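You operate a simulated robot arm through the tools that you are given. There is no shell and no other tool.

You are at the controls of a simulated robot arm. One attempt, no reset.

TASK
Top up the small water tank to its line from the tall blue cup.
Fine: close the tank valve first, open it again after the pour; cup back on the small round mat, lid down. Set down upright: tall blue cup. Where these are worked on the way, their far stop is far enough and under half their travel is too little: tank valve.

It is judged by the outcome, as a careful person would: the job done as asked, and still so three seconds after it is handed in. It fails if anything else is knocked over, pushed out of place, dropped, spilled or broken. Lids that push on must go on centred and level and be pressed home; caps that screw on are set level and turned clockwise until they are tight.

THE ROBOT
A 6-joint arm with a two-finger gripper, fixed in place. Base frame: the origin is at the foot of the arm, x ahead of it, y to its left, z up; the work surface is at about z = 860. Units: mm, rad, N and s.
Its first joint turns from -2.897 to 2.897 rad. Payload 2.45 kg.
The tool frame sits at the grasp point between the pads (the TCP): z along the fingers, y along the line on which they close. The tips reach 20 mm beyond it. The gripper opens to 140 mm. The gripper's body begins 168 mm behind the TCP.
Orientation is that of the tool frame in the base frame, as a unit quaternion [w, x, y, z]. With the fingers straight down and closing along the base's y, the tool's x points along the base's -x, its y along +y and its z along -z.

THE INTERFACE
- The arm moves only by the tool step_arm. Its argument "motion" is a list of rows, each an object (a shift or turn left out is 0, a gripper value left out holds the last) with "grip": the gripper command, from -1 (shut) to 1 (fully open), values between in proportion; "travel": the shift along the base's x, y, z in mm, a list of three; "angular": the turn, a rotation vector about the base's x, y, z in rad, a list of three. In form: [{"grip": grip, "travel": [dx, dy, dz], "angular": [wx, wy, wz]}, ...]. A call has 1 to 20 rows; each row shifts and turns the commanded pose from where the row before left it. A row lasts 0.2 s, in which the tool goes at most 50 mm and 0.15 rad; a call with a longer step from one row to the next is refused whole, and so is a gripper value outside its range. Where a pose cannot be reached the arm comes as near as it can. A force on the tool above 90 N (or 10 N above the force at the start of the call, whichever is more), or a blocked arm, ends the call early, and 0.2 s more pass. The fingers move at their own pace (about 45 mm/s each) and stop on an object; they squeeze with about 36 N. The grip force told is the motor's: it shows also when the fingers shut on nothing. Time passes only in rows, and 0.2 s behind the last, so rows that do not move let the fingers close. It gives the time, the measured TCP pose, the force on the tool (base axes), the opening and the grip force at its end, in the units of the frame above (readings bear some noise), with the torque about the TCP (base axes, N m) and any sound that the robot's microphone picked up.
- Cameras (640 x 400 px; columns grow to the right, rows downward): "scene" is fixed at [221.7, -647.3, 1714.5]; the picture's right is [0.57, -0.82, 0.00], its down [-0.47, -0.32, -0.82] and it looks along [0.68, 0.47, -0.57] (base axes); focal length 319 px, centre (320, 200). "wrist" rides on the gripper at [78, 11, -209] in the tool frame; the picture's right is [-0.14, 0.99, 0.00], its down [-0.92, -0.13, -0.37] and it looks along [-0.36, -0.05, 0.93] (tool axes); focal length 280 px, centre (320, 200). There is no depth. A picture from a camera that has moved, and an enlarged one, comes with that camera's place and axes in the base frame and with its lens.
- capture(camera): a new picture of that camera. It takes no simulated time.
- close_up(camera, box): a new picture of the part [left, top, right, bottom] of that camera's present view, enlarged. It takes no simulated time.
- sign_off(): hands the job in; it is judged then, once.

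Nothing tells you positions but the pictures and the camera data. Unless the task says otherwise, let go and move clear before handing in.

The tools are called by a JSON object that holds its "method" and its "body". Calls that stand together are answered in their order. step_arm: Moves the arm, as the interface text tells. Its arguments: {"type":"object","properties":{"motion":{"type":"array","items":{"type":"object","properties":{"grip":{"type":"number"},"travel":{"type":"array","items":{"type":"number"}},"angular":{"type":"array","items":{"type":"number"}}}}}},"required":["motion"]} The other tools are called the same way: capture (camera) takes a picture; close_up (camera, box) takes an enlarged picture of a part of a camera's view; sign_off () hands the job in.

At the start:

```text
clock: 0.0
position: [684.2, -106.5, 1355.6]
orientation: [0.0, 0.001, 1.0, 0.0]
wrist_force: [-0.4, -0.4, -0.2]
ft_torque: [-0.02, 0.01, 0.01]
gripper_width: 140.1
gripper_force: 0.2
```

scene: 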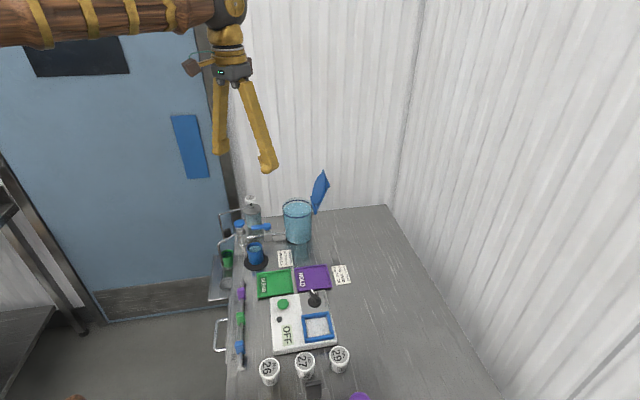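
wrist: 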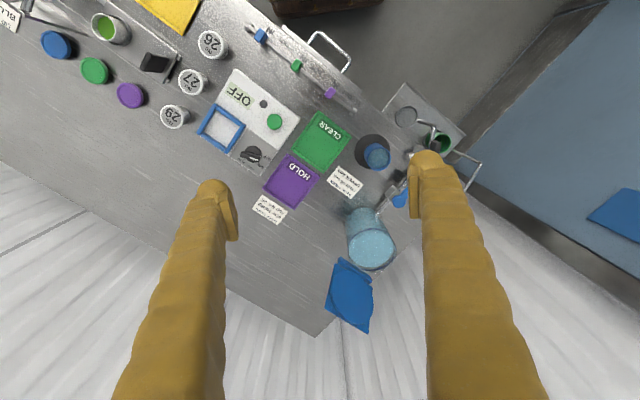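

I see a bench with a clear tank with a hinged blue lid, a blue cup on a dark round mat, a valve with a blue handle, and some mats, vials and a control box. I'll look closer first.

{"method": "close_up", "body": {"camera": "scene", "box": [200, 160, 360, 280]}}

{"method": "close_up", "body": {"camera": "wrist", "box": [300, 70, 500, 340]}}

{"method": "close_up", "body": {"camera": "scene", "box": [220, 260, 400, 400]}}

```text
3.33 times, centred on (280, 220) of scene
camera zoom: at [221.7, -647.3, 1714.5], right [0.57, -0.82, 0.0], down [-0.47, -0.32, -0.82], along [0.68, 0.47, -0.57], focal length 1064 px, centre (453, 133)
```

zoom: 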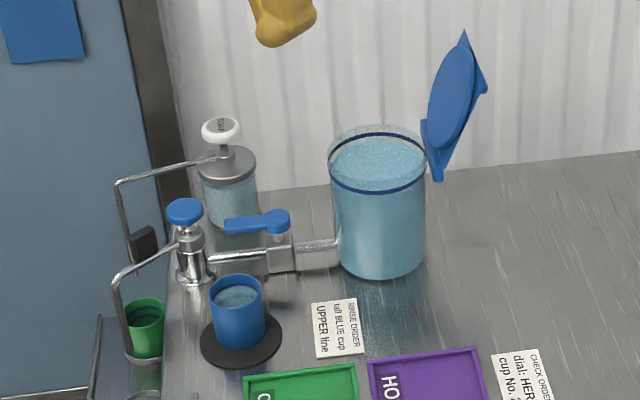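

```text
1.48 times, centred on (400, 205) of wrist
camera zoom: at [605.3, -95.8, 1563.6], right [0.14, 0.99, 0.0], down [0.92, -0.13, 0.37], along [0.36, -0.05, -0.93], focal length 415 px, centre (202, 193)
```

zoom: 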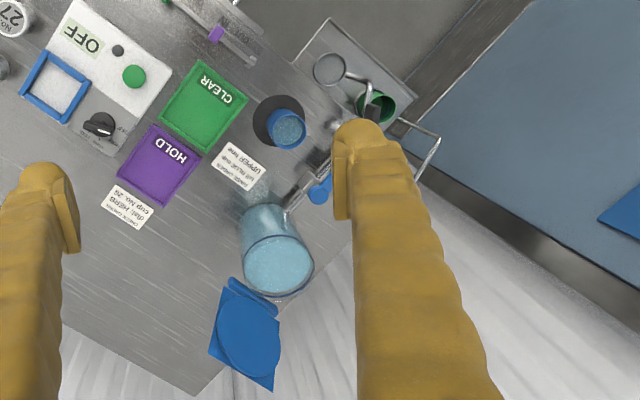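

```text
2.86 times, centred on (310, 330) of scene
camera zoom: at [221.7, -647.3, 1714.5], right [0.57, -0.82, 0.0], down [-0.47, -0.32, -0.82], along [0.68, 0.47, -0.57], focal length 912 px, centre (349, -171)
```

zoom: 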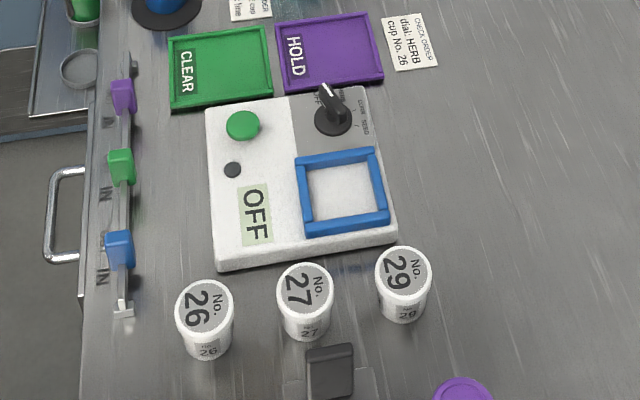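

The order card reads "tall BLUE cup, UPPER line". I'll zoom in on the tank lines, the valve and the lid.

{"method": "close_up", "body": {"camera": "scene", "box": [270, 165, 340, 240]}}

{"method": "close_up", "body": {"camera": "scene", "box": [225, 205, 295, 275]}}

{"method": "close_up", "body": {"camera": "wrist", "box": [310, 150, 420, 280]}}

{"method": "close_up", "body": {"camera": "scene", "box": [260, 240, 370, 310]}}

```text
5.33 times, centred on (305, 202) of scene
camera zoom: at [221.7, -647.3, 1714.5], right [0.57, -0.82, 0.0], down [-0.47, -0.32, -0.82], along [0.68, 0.47, -0.57], focal length 1703 px, centre (400, 187)
```

zoom: 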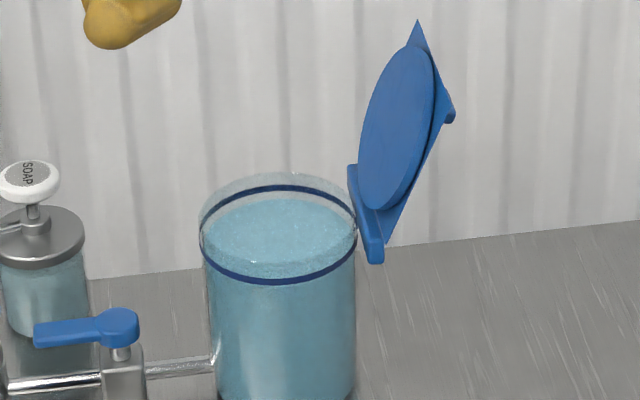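

```text
5.71 times, centred on (260, 240) of scene
camera zoom: at [221.7, -647.3, 1714.5], right [0.57, -0.82, 0.0], down [-0.47, -0.32, -0.82], along [0.68, 0.47, -0.57], focal length 1825 px, centre (663, -29)
```

zoom: 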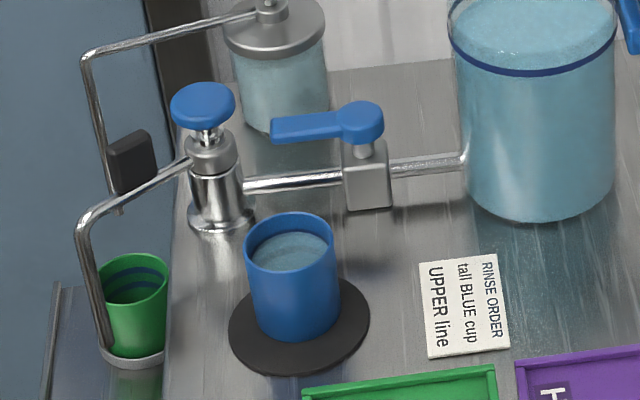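

```text
3.08 times, centred on (365, 215) of wrist
camera zoom: at [605.3, -95.8, 1563.6], right [0.14, 0.99, 0.0], down [0.92, -0.13, 0.37], along [0.36, -0.05, -0.93], focal length 863 px, centre (182, 154)
```

zoom: 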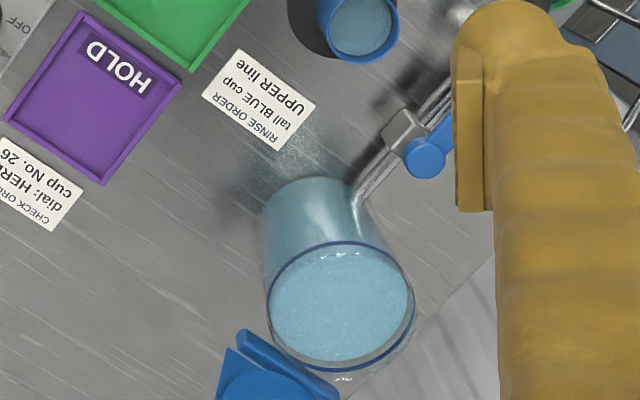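

```text
5.71 times, centred on (315, 275) of scene
camera zoom: at [221.7, -647.3, 1714.5], right [0.57, -0.82, 0.0], down [-0.47, -0.32, -0.82], along [0.68, 0.47, -0.57], focal length 1825 px, centre (349, -229)
```

zoom: 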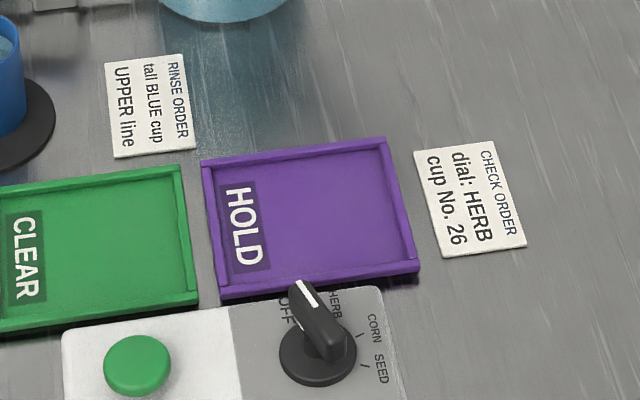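

The lever lies along the pipe, so the valve is open, and the water sits just under the single dark line. I'll move the wrist camera for a better triangulation.

{"method": "step_arm", "body": {"motion": [{"travel": [0, 45, -20]}, {"travel": [0, 45, -20]}, {"travel": [0, 40, -20]}, {"travel": [0, 0, 0]}]}}

{"method": "capture", "body": {"camera": "wrist"}}

```text
clock: 1.0
position: [683.0, 22.0, 1294.4]
orientation: [0.001, 0.0, 1.0, 0.0]
wrist_force: [-0.6, 0.0, 0.3]
ft_torque: [0.01, 0.02, 0.01]
gripper_width: 140.0
gripper_force: 0.1
```

```text
taken
camera wrist: at [603.0, 34.2, 1503.1], right [0.14, 0.99, 0.0], down [0.92, -0.13, 0.37], along [0.36, -0.05, -0.93], focal length 280 px, centre (320, 200)
```

wrist: 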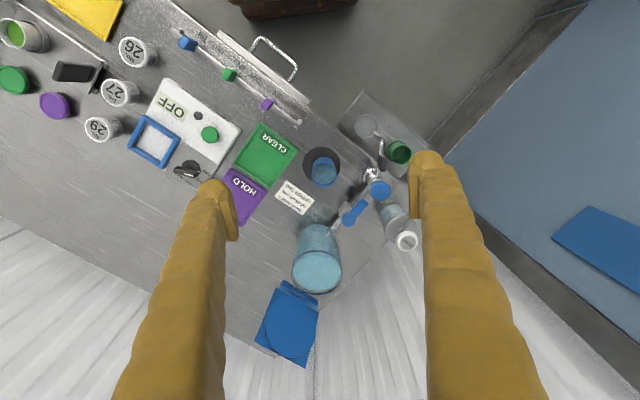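

{"method": "close_up", "body": {"camera": "wrist", "box": [270, 130, 430, 230]}}

{"method": "close_up", "body": {"camera": "wrist", "box": [240, 210, 400, 380]}}

{"method": "close_up", "body": {"camera": "scene", "box": [225, 165, 345, 275]}}

```text
4.00 times, centred on (350, 180) of wrist
camera zoom: at [603.0, 34.2, 1503.1], right [0.14, 0.99, 0.0], down [0.92, -0.13, 0.37], along [0.36, -0.05, -0.93], focal length 1122 px, centre (200, 280)
```

zoom: 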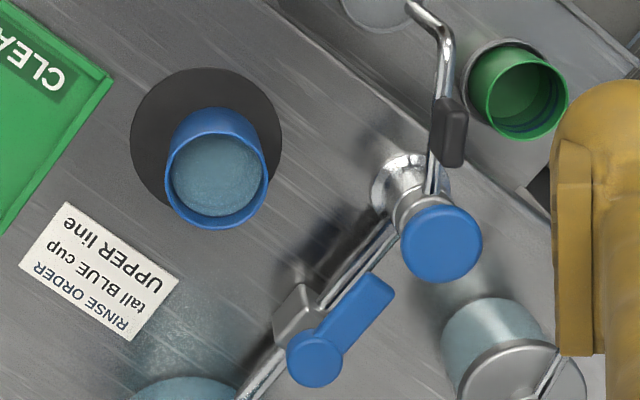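

```text
2.35 times, centred on (320, 295) of wrist
camera zoom: at [603.0, 34.2, 1503.1], right [0.14, 0.99, 0.0], down [0.92, -0.13, 0.37], along [0.36, -0.05, -0.93], focal length 660 px, centre (320, -24)
```

zoom: 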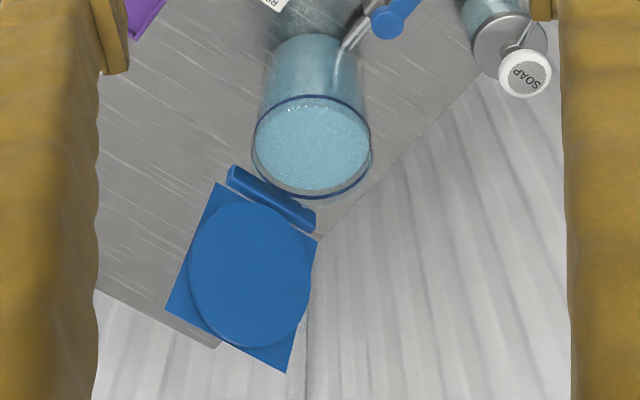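

```text
3.64 times, centred on (285, 220) of scene
camera zoom: at [221.7, -647.3, 1714.5], right [0.57, -0.82, 0.0], down [-0.47, -0.32, -0.82], along [0.68, 0.47, -0.57], focal length 1161 px, centre (447, 127)
```

zoom: 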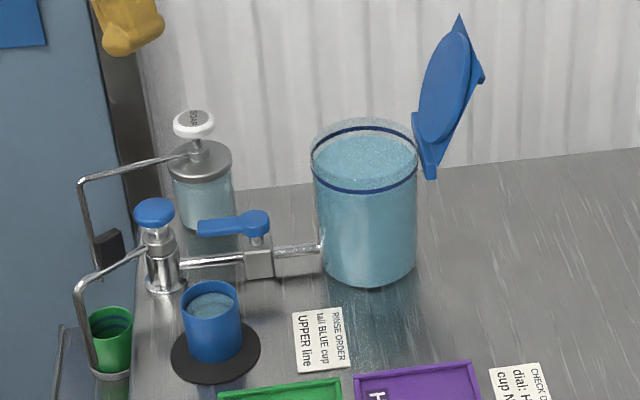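

The lever pivot comes out near (890, 61, 920) and the tank near (970, -25) with its line at about z = 995. I'll move in closer to refine these.

{"method": "step_arm", "body": {"motion": [{"travel": [40, 0, -25]}, {"travel": [40, 0, -25]}, {"travel": [30, 0, -25]}, {"travel": [0, 0, -25]}, {"travel": [0, 0, -20]}, {"travel": [0, 0, 0]}]}}

{"method": "capture", "body": {"camera": "wrist"}}

{"method": "close_up", "body": {"camera": "wrist", "box": [220, 100, 420, 225]}}

{"method": "close_up", "body": {"camera": "wrist", "box": [220, 200, 420, 400]}}

```text
clock: 2.4
position: [793.3, 21.8, 1175.3]
orientation: [0.0, 0.0, 1.0, 0.001]
wrist_force: [-0.6, -0.5, -0.2]
ft_torque: [-0.01, 0.01, 0.0]
gripper_width: 140.0
gripper_force: 0.1
```

```text
taken
camera wrist: at [714.1, 33.2, 1384.1], right [0.14, 0.99, 0.0], down [0.92, -0.13, 0.37], along [0.37, -0.05, -0.93], focal length 280 px, centre (320, 200)
```

wrist: 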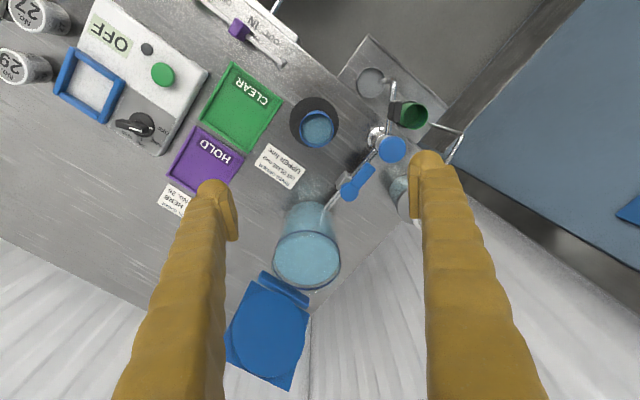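

```text
3.20 times, centred on (320, 162) of wrist
camera zoom: at [714.1, 33.2, 1384.1], right [0.14, 0.99, 0.0], down [0.92, -0.13, 0.37], along [0.37, -0.05, -0.93], focal length 897 px, centre (320, 320)
```

zoom: 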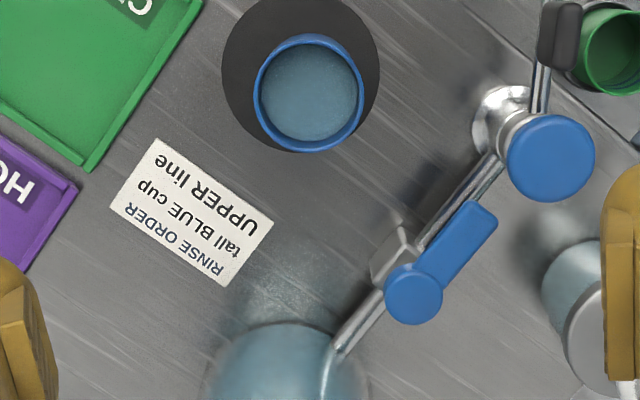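

```text
2.00 times, centred on (320, 300) of wrist
camera zoom: at [714.1, 33.2, 1384.1], right [0.14, 0.99, 0.0], down [0.92, -0.13, 0.37], along [0.37, -0.05, -0.93], focal length 561 px, centre (320, 0)
```

zoom: 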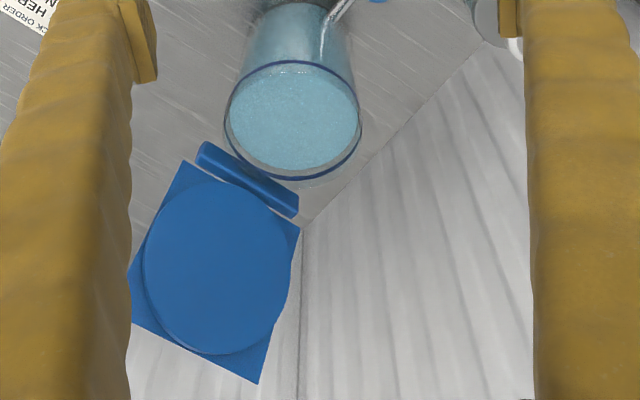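

The lever pivot is near (887, 60) and its tip near (848, 105). I'll rotate the gripper to straddle the lever and hover above it to check clearance to the soap dispenser.

{"method": "step_arm", "body": {"motion": [{"grip": -0.45, "travel": [12, 11, -10], "angular": [0, 0, -0.1433]}, {"travel": [12, 11, -10], "angular": [0, 0, -0.1433]}, {"travel": [12, 11, -15], "angular": [0, 0, -0.1433]}, {"travel": [12, 11, -20], "angular": [0, 0, -0.1433]}, {"travel": [12, 10, -20], "angular": [0, 0, -0.1433]}, {"travel": [12, 10, -20], "angular": [0, 0, -0.1433]}, {"travel": [0, 0, -20]}, {}, {}]}}

{"method": "capture", "body": {"camera": "wrist"}}

{"method": "close_up", "body": {"camera": "scene", "box": [210, 160, 330, 270]}}

```text
clock: 4.4
position: [866.9, 87.2, 1061.6]
orientation: [0.0, 0.417, 0.909, -0.001]
wrist_force: [-0.3, -0.9, -0.9]
ft_torque: [0.01, -0.02, 0.02]
gripper_width: 38.5
gripper_force: 0.0
```

```text
taken
camera wrist: at [823.2, 153.9, 1269.7], right [0.84, 0.54, 0.0], down [0.5, -0.78, 0.37], along [0.2, -0.31, -0.93], focal length 280 px, centre (320, 200)
```

wrist: 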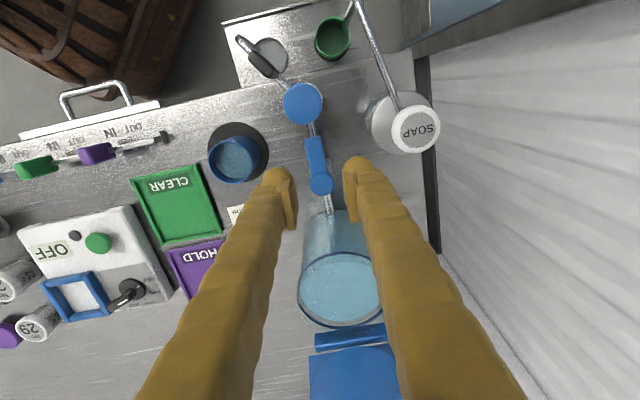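

```text
3.64 times, centred on (270, 215) of scene
camera zoom: at [221.7, -647.3, 1714.5], right [0.57, -0.82, 0.0], down [-0.47, -0.32, -0.82], along [0.68, 0.47, -0.57], focal length 1161 px, centre (502, 146)
```

zoom: 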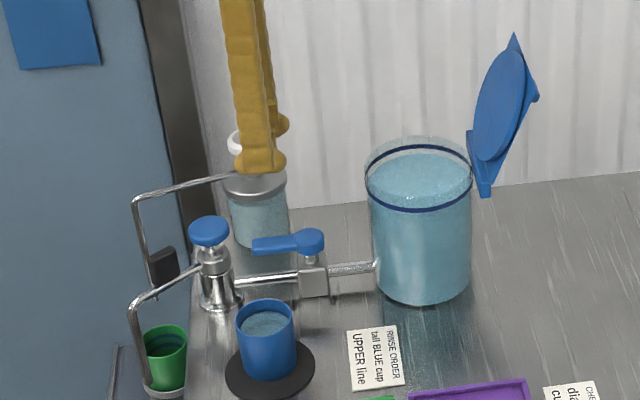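

The fingers line up with the lever and the soap is clear. Descending to straddle the lever.

{"method": "step_arm", "body": {"motion": [{"travel": [-2.8, -2.4, -30]}, {"travel": [0, 0, -30]}, {"travel": [0, 0, -25]}, {"travel": [0, 0, -20]}, {"travel": [0, 0, -15]}, {"travel": [0, 0, -13]}, {}]}}

{"method": "capture", "body": {"camera": "wrist"}}

{"method": "close_up", "body": {"camera": "scene", "box": [220, 190, 300, 270]}}

```text
clock: 6.0
position: [863.7, 84.4, 926.8]
orientation: [0.0, 0.417, 0.909, 0.0]
wrist_force: [0.6, 0.5, 0.5]
ft_torque: [-0.03, -0.02, -0.05]
gripper_width: 38.5
gripper_force: 0.1
```

```text
taken
camera wrist: at [820.1, 150.5, 1134.7], right [0.84, 0.54, 0.0], down [0.5, -0.78, 0.37], along [0.2, -0.31, -0.93], focal length 280 px, centre (320, 200)
```

wrist: 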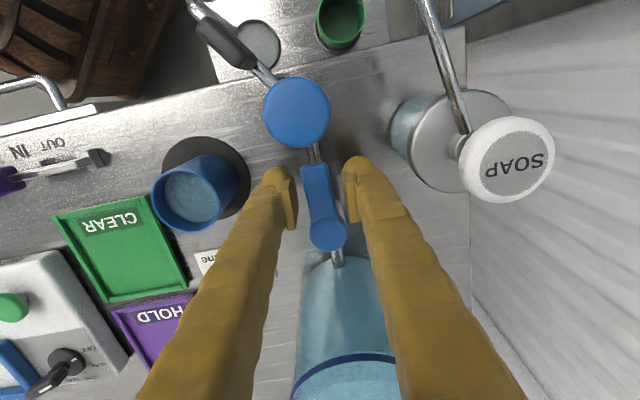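

```text
5.00 times, centred on (260, 230) of scene
camera zoom: at [221.7, -647.3, 1714.5], right [0.57, -0.82, 0.0], down [-0.47, -0.32, -0.82], along [0.68, 0.47, -0.57], focal length 1597 px, centre (620, 50)
```

zoom: 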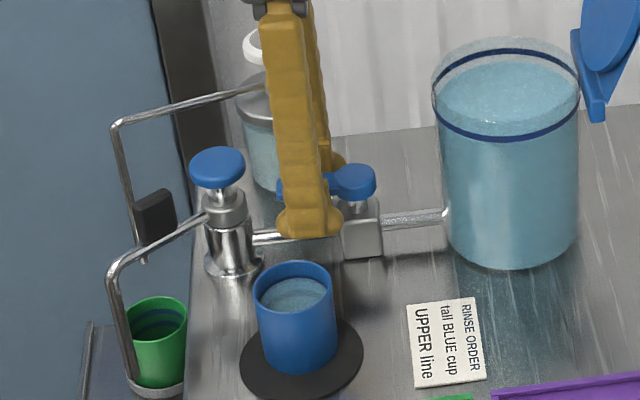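

The fingers straddle the lever without contact. I'll narrow the gap and try a gentle 0.4 rad turn toward the cup side, watching the force to find the free direction.

{"method": "step_arm", "body": {"motion": [{"grip": -0.6}, {}, {"travel": [-2.4, -2.3, 0], "angular": [0, 0, 0.1]}, {"travel": [-2.18, -2.56, 0], "angular": [0, 0, 0.1]}, {"travel": [-1.92, -2.76, 0], "angular": [0, 0, 0.1]}, {"travel": [-1.63, -2.93, 0], "angular": [0, 0, 0.1]}, {}]}}

{"method": "capture", "body": {"camera": "wrist"}}

{"method": "close_up", "body": {"camera": "scene", "box": [220, 190, 300, 270]}}

```text
clock: 7.6
position: [855.9, 73.6, 927.1]
orientation: [0.0, 0.228, 0.974, 0.0]
wrist_force: [1.6, 2.2, -0.5]
ft_torque: [-0.02, 0.01, -0.02]
gripper_width: 28.8
gripper_force: 1.1
```

```text
taken
camera wrist: at [789.8, 118.6, 1134.9], right [0.56, 0.83, 0.0], down [0.77, -0.52, 0.37], along [0.3, -0.21, -0.93], focal length 280 px, centre (320, 200)
```

wrist: 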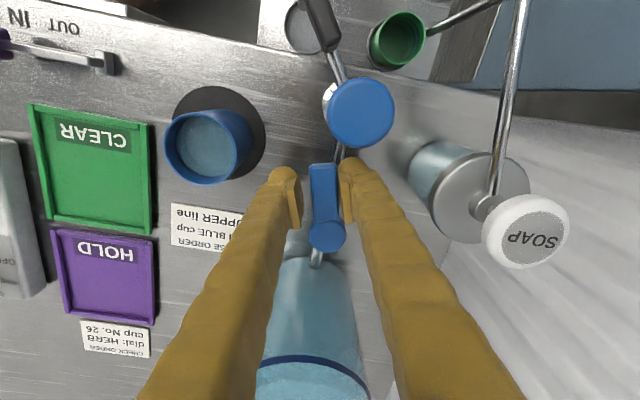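

```text
5.00 times, centred on (260, 230) of scene
camera zoom: at [221.7, -647.3, 1714.5], right [0.57, -0.82, 0.0], down [-0.47, -0.32, -0.82], along [0.68, 0.47, -0.57], focal length 1597 px, centre (620, 50)
```

zoom: 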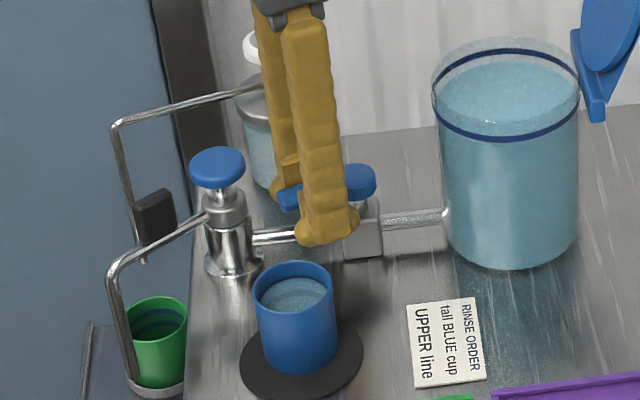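

The lever turns freely that way. Continuing the arc around the pivot.

{"method": "step_arm", "body": {"motion": [{"travel": [-1.33, -3.09, 0], "angular": [0, 0, 0.1]}, {"travel": [-1.02, -3.2, 0], "angular": [0, 0, 0.1]}, {"travel": [-0.69, -3.29, 0], "angular": [0, 0, 0.1]}, {"travel": [-0.36, -3.34, 0], "angular": [0, 0, 0.1]}, {"travel": [-0.02, -3.35, 0], "angular": [0, 0, 0.1]}, {"travel": [0.31, -3.35, 0], "angular": [0, 0, 0.1]}, {"travel": [0.65, -3.3, 0], "angular": [0, 0, 0.1]}, {"travel": [0.97, -3.21, 0], "angular": [0, 0, 0.1]}, {"travel": [1.28, -3.1, 0], "angular": [0, 0, 0.1]}, {}]}}

{"method": "capture", "body": {"camera": "wrist"}}

```text
clock: 9.8
position: [855.4, 44.7, 926.6]
orientation: [0.0, -0.219, 0.976, 0.0]
wrist_force: [-1.2, 2.7, -0.9]
ft_torque: [-0.01, -0.03, -0.03]
gripper_width: 29.2
gripper_force: 1.1
```

```text
taken
camera wrist: at [778.4, 21.1, 1135.4], right [-0.3, 0.95, 0.0], down [0.89, 0.28, 0.37], along [0.35, 0.11, -0.93], focal length 280 px, centre (320, 200)
```

wrist: 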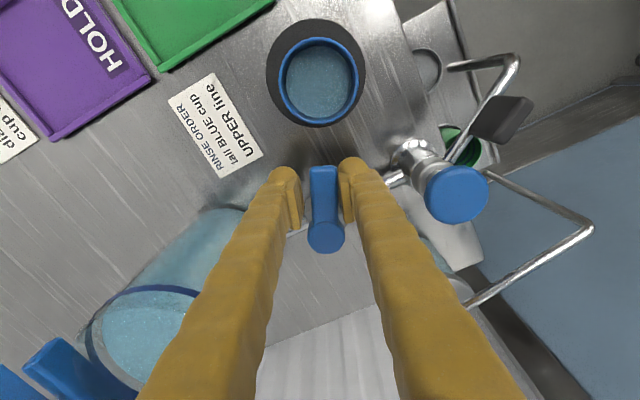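

Still low force; I'll go on to the stop.

{"method": "step_arm", "body": {"motion": [{"travel": [1.6, -2.96, 0], "angular": [0, 0, 0.1]}, {"travel": [1.87, -2.79, 0], "angular": [0, 0, 0.1]}, {"travel": [2.15, -2.59, 0], "angular": [0, 0, 0.1]}, {}]}}

{"method": "capture", "body": {"camera": "wrist"}}

```text
clock: 10.8
position: [861.8, 36.3, 926.9]
orientation: [0.0, -0.362, 0.932, 0.0]
wrist_force: [-1.1, 1.6, 1.2]
ft_torque: [-0.01, 0.0, -0.06]
gripper_width: 29.3
gripper_force: 0.8
```

```text
taken
camera wrist: at [795.5, -8.1, 1135.1], right [-0.57, 0.82, 0.0], down [0.77, 0.53, 0.37], along [0.3, 0.21, -0.93], focal length 280 px, centre (320, 200)
```

wrist: 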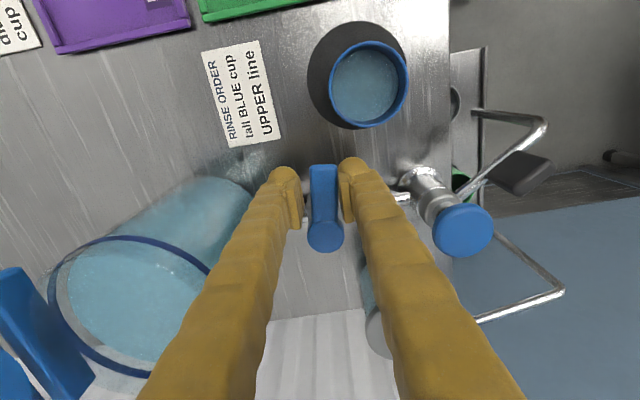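

{"method": "step_arm", "body": {"motion": [{"travel": [1.2, -1.2, 0], "angular": [0, 0, 0.05]}, {"travel": [1.2, -1.2, 0], "angular": [0, 0, 0.05]}, {"travel": [1.3, -1.1, 0], "angular": [0, 0, 0.05]}, {}]}}

{"method": "capture", "body": {"camera": "wrist"}}

```text
clock: 11.8
position: [864.8, 33.1, 926.8]
orientation: [0.0, -0.43, 0.903, 0.0]
wrist_force: [-2.2, 3.3, 0.7]
ft_torque: [0.01, 0.01, -0.08]
gripper_width: 30.2
gripper_force: 1.5
```

```text
taken
camera wrist: at [807.1, -20.7, 1135.5], right [-0.68, 0.73, 0.0], down [0.68, 0.64, 0.37], along [0.27, 0.25, -0.93], focal length 280 px, centre (320, 200)
```

wrist: 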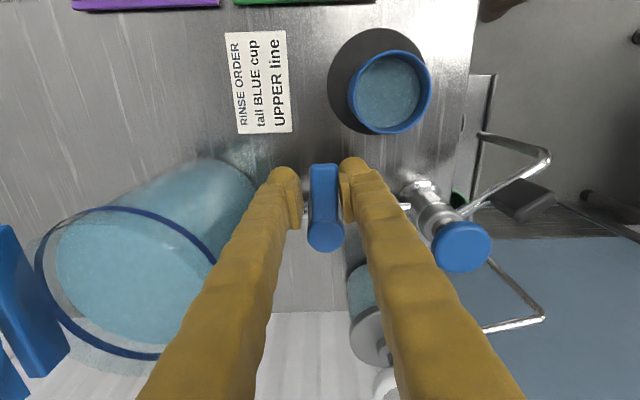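

{"method": "step_arm", "body": {"motion": [{"travel": [1.3, -1.1, 0], "angular": [0, 0, 0.05]}, {"travel": [1.4, -1.0, 0], "angular": [0, 0, 0.05]}, {}]}}

{"method": "capture", "body": {"camera": "wrist"}}

```text
clock: 12.6
position: [867.8, 31.9, 927.3]
orientation: [0.0, -0.475, 0.88, 0.0]
wrist_force: [-8.5, 20.3, 0.8]
ft_torque: [-0.1, -0.01, -0.53]
gripper_width: 39.9
gripper_force: 8.5
```

```text
taken
camera wrist: at [815.0, -28.2, 1135.4], right [-0.75, 0.66, 0.0], down [0.61, 0.7, 0.37], along [0.24, 0.28, -0.93], focal length 280 px, centre (320, 200)
```

wrist: 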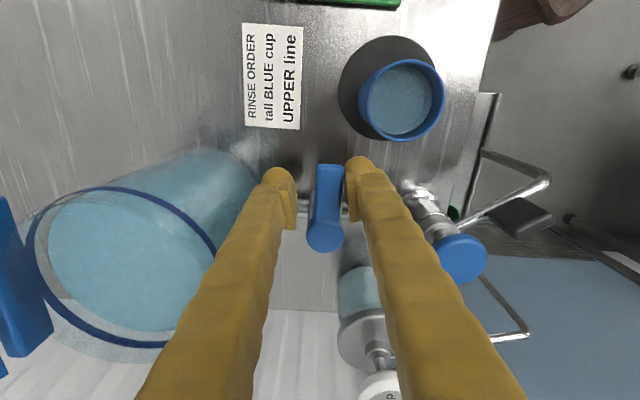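

The force jumped, so that is the far stop, about 92° on, with the lever now across the pipe. I'll ease back a hair and lift straight up.

{"method": "step_arm", "body": {"motion": [{"grip": -0.45, "travel": [-1.4, 1.0, 0], "angular": [0, 0, -0.05]}, {"travel": [-0.6, 0.5, 0]}, {}, {"travel": [0, 0, 30]}, {"travel": [0, 0, 40]}, {"travel": [0, 0, 40]}, {"travel": [0, 0, 40]}, {}]}}

{"method": "close_up", "body": {"camera": "scene", "box": [220, 170, 340, 270]}}

{"method": "capture", "body": {"camera": "wrist"}}

```text
clock: 14.4
position: [865.3, 33.6, 1077.3]
orientation: [0.001, -0.453, 0.892, 0.001]
wrist_force: [0.3, 0.5, 0.7]
ft_torque: [0.0, -0.03, 0.02]
gripper_width: 38.3
gripper_force: 0.0
```

```text
4.00 times, centred on (280, 220) of scene
camera zoom: at [221.7, -647.3, 1714.5], right [0.57, -0.82, 0.0], down [-0.47, -0.32, -0.82], along [0.68, 0.47, -0.57], focal length 1277 px, centre (480, 120)
```

zoom: 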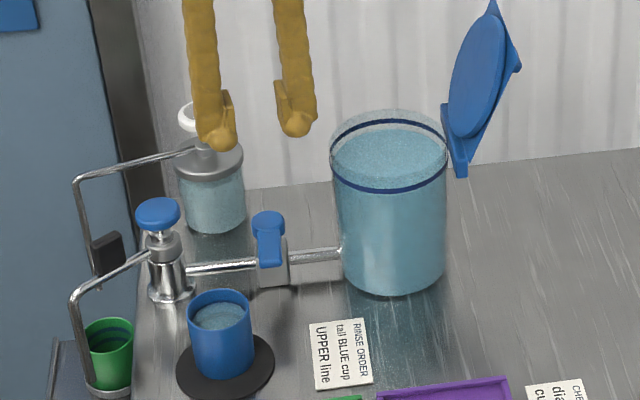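

```text
taken
camera wrist: at [809.0, -22.8, 1285.6], right [-0.72, 0.7, 0.0], down [0.65, 0.67, 0.37], along [0.26, 0.26, -0.93], focal length 280 px, centre (320, 200)
```

wrist: 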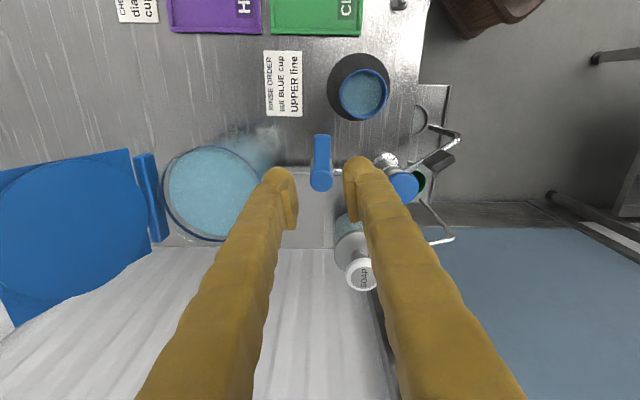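

The lever is now across the pipe, so the valve is closed. Next I'll look closely at the tank level against its line and at the cup.

{"method": "close_up", "body": {"camera": "scene", "box": [278, 190, 318, 215]}}

{"method": "close_up", "body": {"camera": "scene", "box": [278, 190, 318, 250]}}

{"method": "close_up", "body": {"camera": "scene", "box": [235, 235, 275, 275]}}

```text
16.00 times, centred on (298, 202) of scene
camera zoom: at [221.7, -647.3, 1714.5], right [0.57, -0.82, 0.0], down [-0.47, -0.32, -0.82], along [0.68, 0.47, -0.57], focal length 5109 px, centre (672, 160)
```

zoom: 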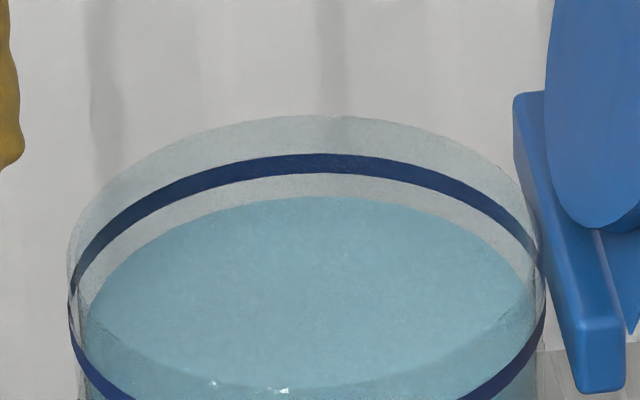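

```text
6.67 times, centred on (298, 220) of scene
camera zoom: at [221.7, -647.3, 1714.5], right [0.57, -0.82, 0.0], down [-0.47, -0.32, -0.82], along [0.68, 0.47, -0.57], focal length 2129 px, centre (467, 67)
```

zoom: 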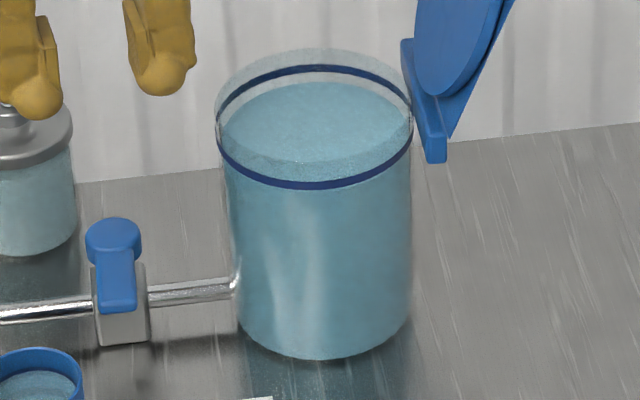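

```text
10.00 times, centred on (255, 255) of scene
camera zoom: at [221.7, -647.3, 1714.5], right [0.57, -0.82, 0.0], down [-0.47, -0.32, -0.82], along [0.68, 0.47, -0.57], focal length 3193 px, centre (970, -350)
```

zoom: 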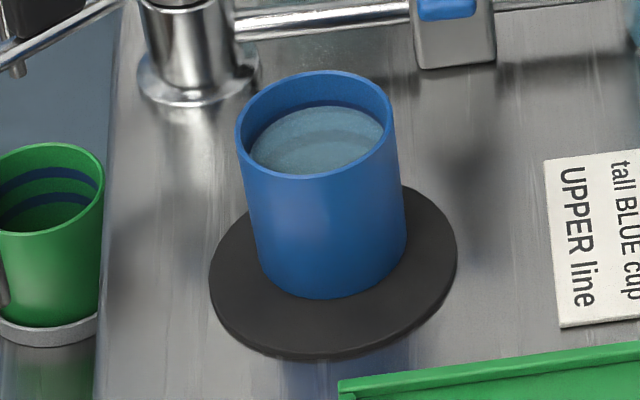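

The tank is about 7 mm under its line and the cup is roughly 70 mm tall and 56 mm wide, near (771, 17). I'll hold it with the tool pitched 30° below horizontal and facing +x, then pour by pitching the tool down. First I'll turn back and set that orientation in free space.

{"method": "step_arm", "body": {"motion": [{"grip": 0.2, "travel": [-20.5, -2, 10], "angular": [0, 0, -0.1175]}, {"travel": [-20.5, -2, 10], "angular": [0, 0, -0.1175]}, {"travel": [-20.5, -2, 10], "angular": [0, 0, -0.1175]}, {"travel": [-20.5, -2, 10], "angular": [0, 0, -0.1175]}, {"travel": [-20.5, -2, 10], "angular": [0, 0, -0.1175]}, {"travel": [-20.5, -2, 10], "angular": [0, 0, -0.1175]}, {"travel": [-20.5, -2, 0], "angular": [0, 0, -0.1175]}, {"travel": [-20.5, -2, 0], "angular": [0, 0, -0.1175]}, {"angular": [0, -0.1496, 0]}, {"angular": [0, -0.1496, 0]}, {"angular": [0, -0.1496, 0]}, {"angular": [0, -0.1496, 0]}, {"angular": [0, -0.1496, 0]}, {"angular": [0, -0.1496, 0]}, {"angular": [0, -0.1496, 0]}, {}]}}

{"method": "capture", "body": {"camera": "wrist"}}

{"method": "capture", "body": {"camera": "scene"}}

```text
clock: 17.8
position: [701.7, 12.3, 1138.2]
orientation: [0.501, -0.001, 0.865, 0.0]
wrist_force: [0.1, 0.0, 0.6]
ft_torque: [-0.02, 0.0, -0.02]
gripper_width: 83.7
gripper_force: 0.1
out of reach, approached as far as the arm can: row 14
```

```text
taken
camera wrist: at [480.6, 23.7, 1174.2], right [0.07, 0.99, 0.12], down [0.14, -0.13, 0.98], along [0.99, -0.05, -0.15], focal length 280 px, centre (320, 200)
```

wrist: 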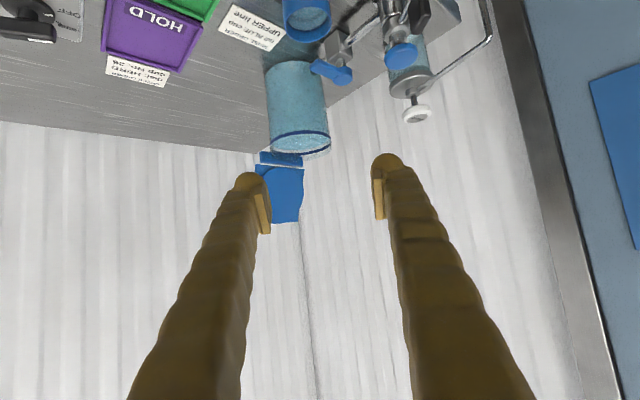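

```text
taken
```

scene: 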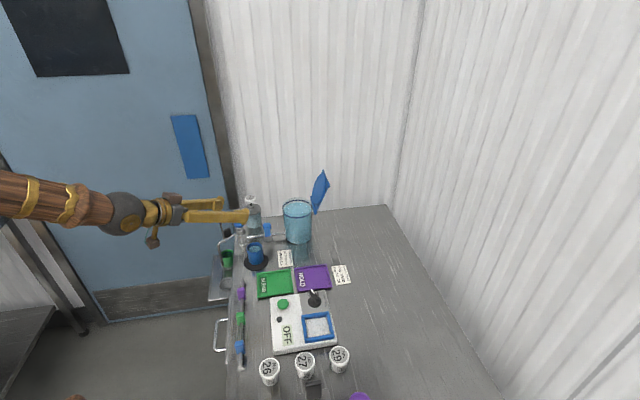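

The pose is set with the tool facing +x, pitched 30° down. Lowering to the pre-grasp behind the cup.

{"method": "step_arm", "body": {"motion": [{"grip": 0.2, "travel": [0, 4.7, -40]}, {"travel": [0, 0, -40]}, {"travel": [0, 0, -40]}, {"travel": [0, 0, -40]}, {"travel": [0, 0, -30]}, {}]}}

{"method": "capture", "body": {"camera": "wrist"}}

{"method": "close_up", "body": {"camera": "scene", "box": [180, 180, 320, 300]}}

```text
clock: 19.2
position: [730.4, 19.1, 963.4]
orientation: [0.499, 0.0, 0.867, 0.001]
wrist_force: [-0.5, 0.4, 0.0]
ft_torque: [0.01, -0.02, 0.03]
gripper_width: 84.1
gripper_force: 0.0
out of reach, approached as far as the arm can: row 4, 5
```

```text
taken
camera wrist: at [509.3, 29.8, 999.9], right [0.07, 0.99, 0.12], down [0.14, -0.13, 0.98], along [0.99, -0.05, -0.15], focal length 280 px, centre (320, 200)
```

wrist: 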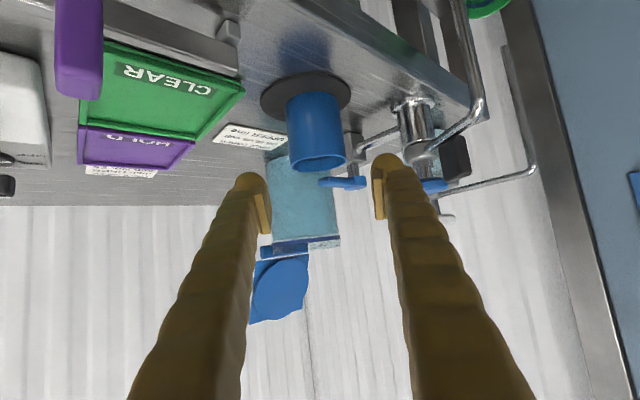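

```text
3.33 times, centred on (250, 240) of scene
camera zoom: at [221.7, -647.3, 1714.5], right [0.57, -0.82, 0.0], down [-0.47, -0.32, -0.82], along [0.68, 0.47, -0.57], focal length 1064 px, centre (553, 67)
```

zoom: 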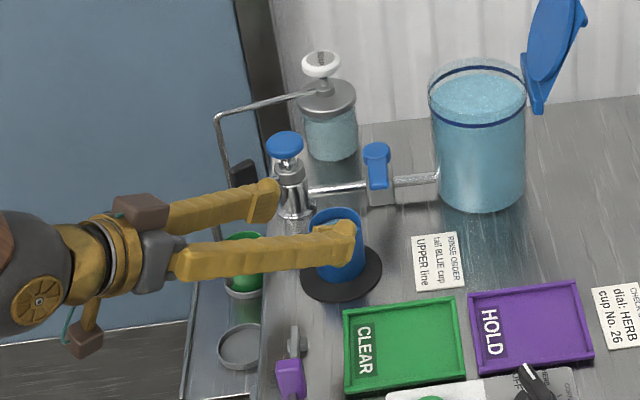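

The arm was slightly short of that close-in pose. I'll advance toward the cup in a small step and check where the command is taken from.

{"method": "step_arm", "body": {"motion": [{"travel": [12, 0, -5]}, {"travel": [12, 0, -5]}, {"travel": [12, 0, -5]}, {}]}}

```text
clock: 20.2
position: [765.4, 19.3, 946.6]
orientation: [0.5, 0.001, 0.866, 0.0]
wrist_force: [0.4, 0.3, 0.0]
ft_torque: [-0.02, 0.0, 0.01]
gripper_width: 84.0
gripper_force: 0.0
```

The command follows the measured pose. Now at (765, 19, 947), straddling the cup; lowering to mid-cup height.

{"method": "step_arm", "body": {"motion": [{"travel": [2, 0, -12]}, {"travel": [2, 0, -12]}, {"travel": [2, 0, -12]}, {"travel": [0, 0, -10]}, {}]}}

{"method": "capture", "body": {"camera": "wrist"}}

{"method": "close_up", "body": {"camera": "scene", "box": [210, 220, 290, 290]}}

```text
clock: 21.4
position: [771.0, 17.7, 901.7]
orientation: [0.5, 0.0, 0.866, 0.0]
wrist_force: [-0.2, -0.5, 0.3]
ft_torque: [0.0, 0.0, 0.02]
gripper_width: 84.4
gripper_force: 0.1
```

```text
taken
camera wrist: at [549.9, 28.9, 936.5], right [0.07, 0.99, 0.12], down [0.14, -0.13, 0.98], along [0.99, -0.05, -0.15], focal length 280 px, centre (320, 200)
```

wrist: 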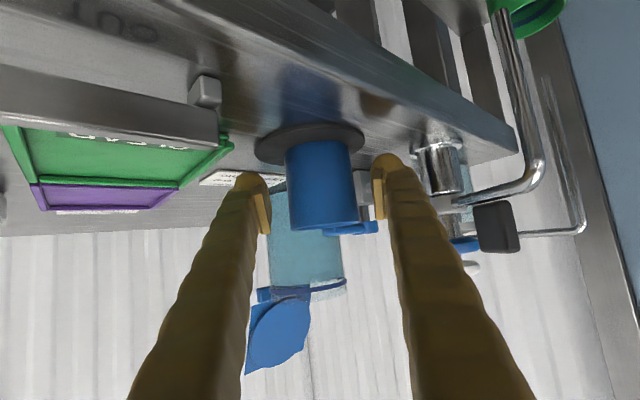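

```text
5.71 times, centred on (250, 255) of scene
camera zoom: at [221.7, -647.3, 1714.5], right [0.57, -0.82, 0.0], down [-0.47, -0.32, -0.82], along [0.68, 0.47, -0.57], focal length 1825 px, centre (720, -114)
```

zoom: 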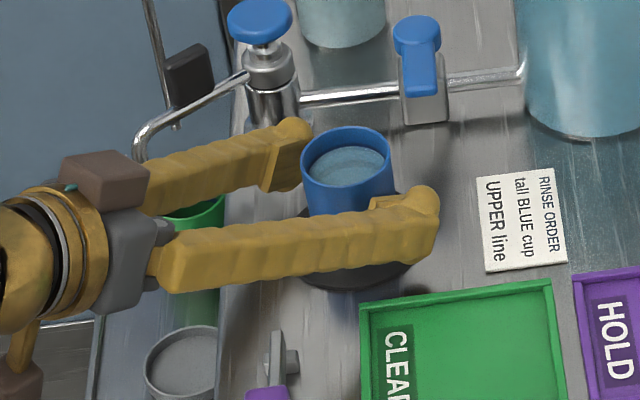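

The cup sits between the pads. I'll nudge to centre it and close.

{"method": "step_arm", "body": {"motion": [{"travel": [2, 2, -2]}, {}, {"grip": -0.1}, {"grip": -0.15}, {"grip": -0.2}, {"grip": -0.3}, {"grip": -0.5}, {"grip": -1}, {"grip": -1}, {"grip": -1}]}}

{"method": "capture", "body": {"camera": "wrist"}}

{"method": "close_up", "body": {"camera": "scene", "box": [210, 220, 290, 290]}}

```text
clock: 23.6
position: [773.7, 19.9, 898.3]
orientation: [0.501, 0.0, 0.866, 0.0]
wrist_force: [-0.9, -1.1, -1.4]
ft_torque: [-0.09, 0.02, -0.01]
gripper_width: 53.3
gripper_force: 36.2
```

```text
taken
camera wrist: at [552.5, 31.7, 934.5], right [0.07, 0.99, 0.12], down [0.14, -0.13, 0.98], along [0.99, -0.05, -0.15], focal length 280 px, centre (320, 200)
```

wrist: 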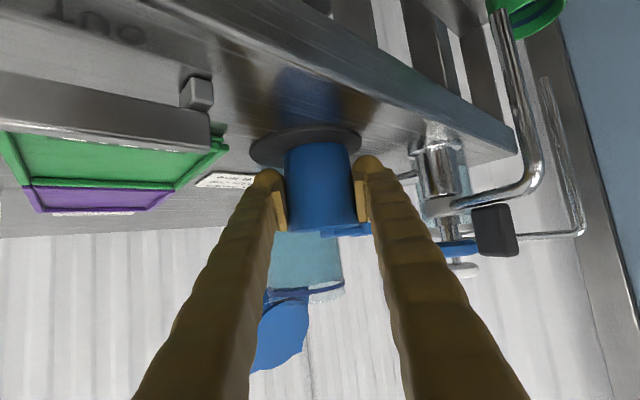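

```text
5.71 times, centred on (250, 255) of scene
camera zoom: at [221.7, -647.3, 1714.5], right [0.57, -0.82, 0.0], down [-0.47, -0.32, -0.82], along [0.68, 0.47, -0.57], focal length 1825 px, centre (720, -114)
```

zoom: 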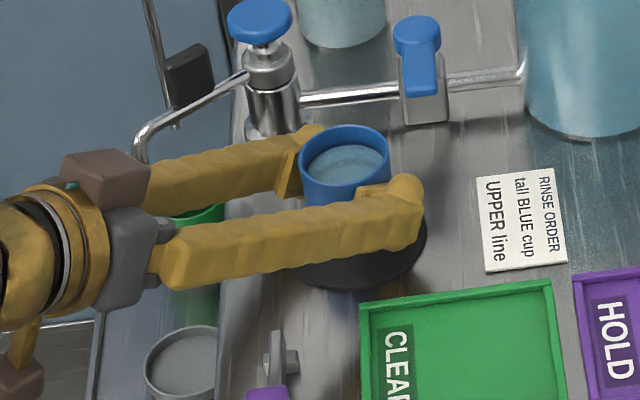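

Gripped at 53 mm. Lifting slowly and level.

{"method": "step_arm", "body": {"motion": [{"travel": [0, 0, 4]}, {"travel": [0, 0, 8]}, {"travel": [0, 0, 12]}, {"travel": [0, 0, 15]}, {"travel": [0, 0, 15]}, {"travel": [0, 0, 15]}, {"travel": [0, 0, 15]}, {"travel": [0, 0, 15]}, {"travel": [0, 0, 15]}, {"travel": [0, 0, 15]}, {"travel": [0, 0, 15]}, {"travel": [0, 0, 15]}, {"travel": [0, 0, 10]}, {"travel": [0, 0, 6]}, {}]}}

{"method": "capture", "body": {"camera": "wrist"}}

{"method": "close_up", "body": {"camera": "scene", "box": [180, 150, 340, 280]}}

```text
clock: 26.8
position: [773.2, 21.8, 1074.3]
orientation: [0.5, 0.001, 0.866, 0.0]
wrist_force: [-0.9, 0.0, -0.6]
ft_torque: [-0.04, -0.01, 0.01]
gripper_width: 52.9
gripper_force: 36.2
```

```text
taken
camera wrist: at [552.7, 32.5, 1109.5], right [0.07, 0.99, 0.12], down [0.14, -0.13, 0.98], along [0.99, -0.05, -0.15], focal length 280 px, centre (320, 200)
```

wrist: 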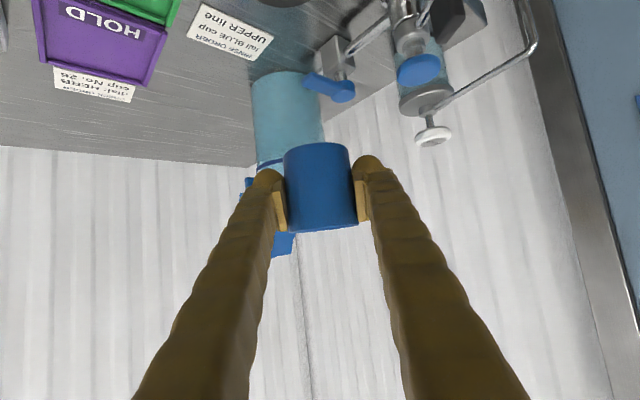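

```text
3.08 times, centred on (260, 215) of scene
camera zoom: at [221.7, -647.3, 1714.5], right [0.57, -0.82, 0.0], down [-0.47, -0.32, -0.82], along [0.68, 0.47, -0.57], focal length 982 px, centre (505, 154)
```

zoom: 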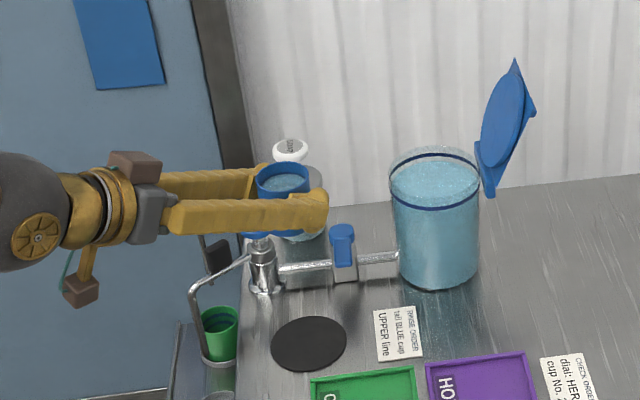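

The cup is lifted level and the water looks undisturbed. Moving it slowly over the near edge of the tank, aiming for TCP (899, -28).

{"method": "step_arm", "body": {"motion": [{"travel": [4, -2, 0]}, {"travel": [8, -3, 0]}, {"travel": [12, -5, 0]}, {"travel": [13, -5, 0]}, {"travel": [13, -5, 0]}, {"travel": [13, -5, 0]}, {"travel": [13, -5, 0]}, {"travel": [13, -5, 0]}, {"travel": [13, -5, 0]}, {"travel": [11, -5, 0]}, {"travel": [8, -3, 0]}, {"travel": [5, -2, 0]}, {}]}}

{"method": "capture", "body": {"camera": "wrist"}}

{"method": "close_up", "body": {"camera": "scene", "box": [210, 150, 350, 260]}}

```text
clock: 29.6
position: [900.3, -28.8, 1071.9]
orientation: [0.5, 0.0, 0.866, 0.0]
wrist_force: [0.7, 0.2, -0.8]
ft_torque: [0.0, 0.01, 0.01]
gripper_width: 53.1
gripper_force: 35.6
```

```text
taken
camera wrist: at [679.4, -17.7, 1108.7], right [0.07, 0.99, 0.12], down [0.14, -0.13, 0.98], along [0.99, -0.05, -0.15], focal length 280 px, centre (320, 200)
```

wrist: 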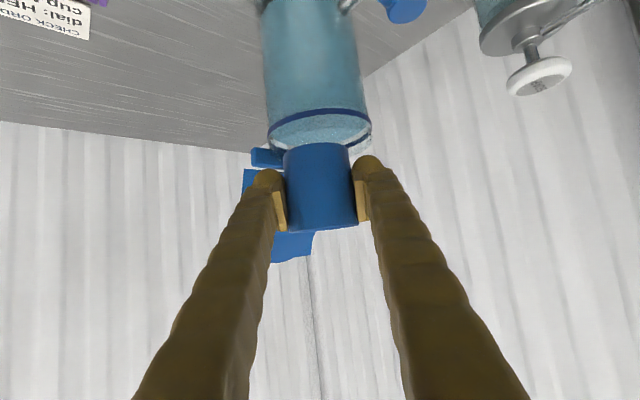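

```text
3.64 times, centred on (280, 205) of scene
camera zoom: at [221.7, -647.3, 1714.5], right [0.57, -0.82, 0.0], down [-0.47, -0.32, -0.82], along [0.68, 0.47, -0.57], focal length 1161 px, centre (466, 182)
```

zoom: 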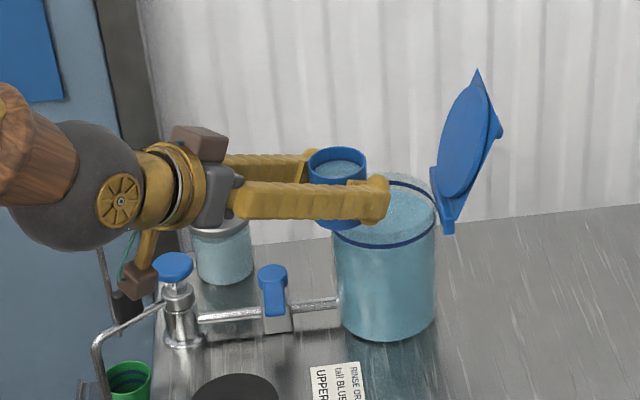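

Well aligned over the tank. Tilting to about 30° while lowering a little; nothing should flow yet.

{"method": "step_arm", "body": {"motion": [{"travel": [0, 0, -3], "angular": [0, 0.06, 0]}, {"travel": [0, 0, -3], "angular": [0, 0.08, 0]}, {"travel": [0, 0, -3], "angular": [0, 0.1, 0]}, {"travel": [0, 0, -3], "angular": [0, 0.1, 0]}, {"travel": [0, 0, -3], "angular": [0, 0.1, 0]}, {"travel": [0, 0, -3], "angular": [0, 0.08, 0]}, {}]}}

{"method": "close_up", "body": {"camera": "scene", "box": [250, 150, 340, 250]}}

{"method": "capture", "body": {"camera": "wrist"}}

```text
clock: 31.2
position: [900.0, -35.6, 1058.0]
orientation: [0.292, 0.003, 0.956, -0.008]
wrist_force: [0.1, 0.0, -1.6]
ft_torque: [0.02, 0.01, 0.04]
gripper_width: 53.0
gripper_force: 35.9
out of reach, approached as far as the arm can: row 3
```

```text
4.00 times, centred on (295, 200) of scene
camera zoom: at [221.7, -647.3, 1714.5], right [0.57, -0.82, 0.0], down [-0.47, -0.32, -0.82], along [0.68, 0.47, -0.57], focal length 1277 px, centre (420, 200)
```

zoom: 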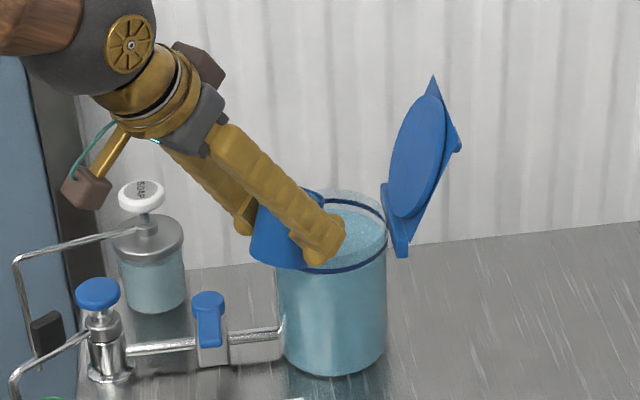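

```text
taken
camera wrist: at [718.6, -20.4, 1186.4], right [0.12, 0.99, 0.06], down [0.56, -0.12, 0.82], along [0.82, -0.07, -0.57], focal length 280 px, centre (320, 200)
```

wrist: 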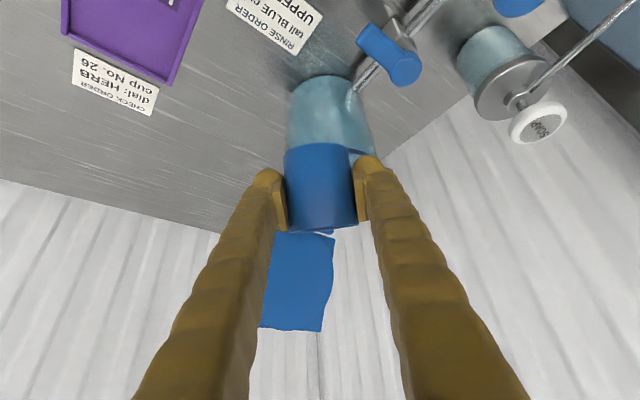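

There's a small wrist wobble near a singular pose; the tool ended about 8 mm off in y, still over the tank. I'll re-centre, then tilt on slowly and watch the level.

{"method": "step_arm", "body": {"motion": [{"travel": [0, 4, 0]}, {"travel": [0, 4, 0]}, {"angular": [0, 0.05, 0]}, {"angular": [0, 0.05, 0]}, {}]}}

{"method": "close_up", "body": {"camera": "scene", "box": [270, 175, 326, 210]}}

{"method": "capture", "body": {"camera": "wrist"}}

```text
clock: 32.4
position: [900.7, -27.3, 1058.6]
orientation: [0.243, 0.002, 0.97, -0.009]
wrist_force: [-1.1, 0.4, -0.7]
ft_torque: [0.02, 0.02, 0.02]
gripper_width: 53.0
gripper_force: 36.1
```

```text
11.43 times, centred on (298, 192) of scene
camera zoom: at [221.7, -647.3, 1714.5], right [0.57, -0.82, 0.0], down [-0.47, -0.32, -0.82], along [0.68, 0.47, -0.57], focal length 3649 px, centre (571, 286)
```

zoom: 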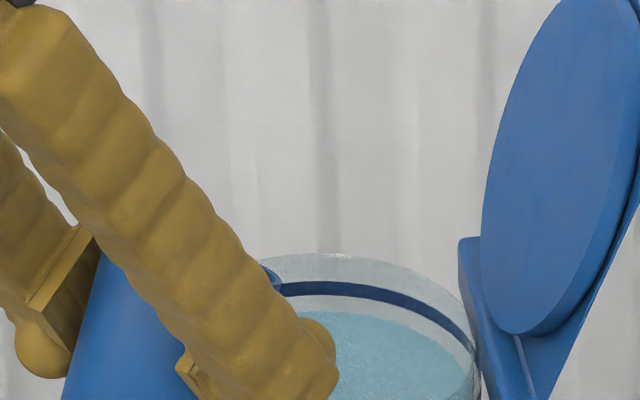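

```text
taken
camera wrist: at [732.2, -12.0, 1204.3], right [0.13, 0.99, 0.05], down [0.64, -0.12, 0.76], along [0.76, -0.07, -0.65], focal length 280 px, centre (320, 200)
```

wrist: 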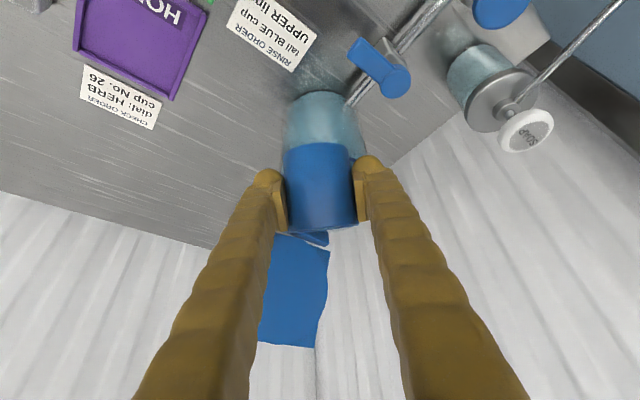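

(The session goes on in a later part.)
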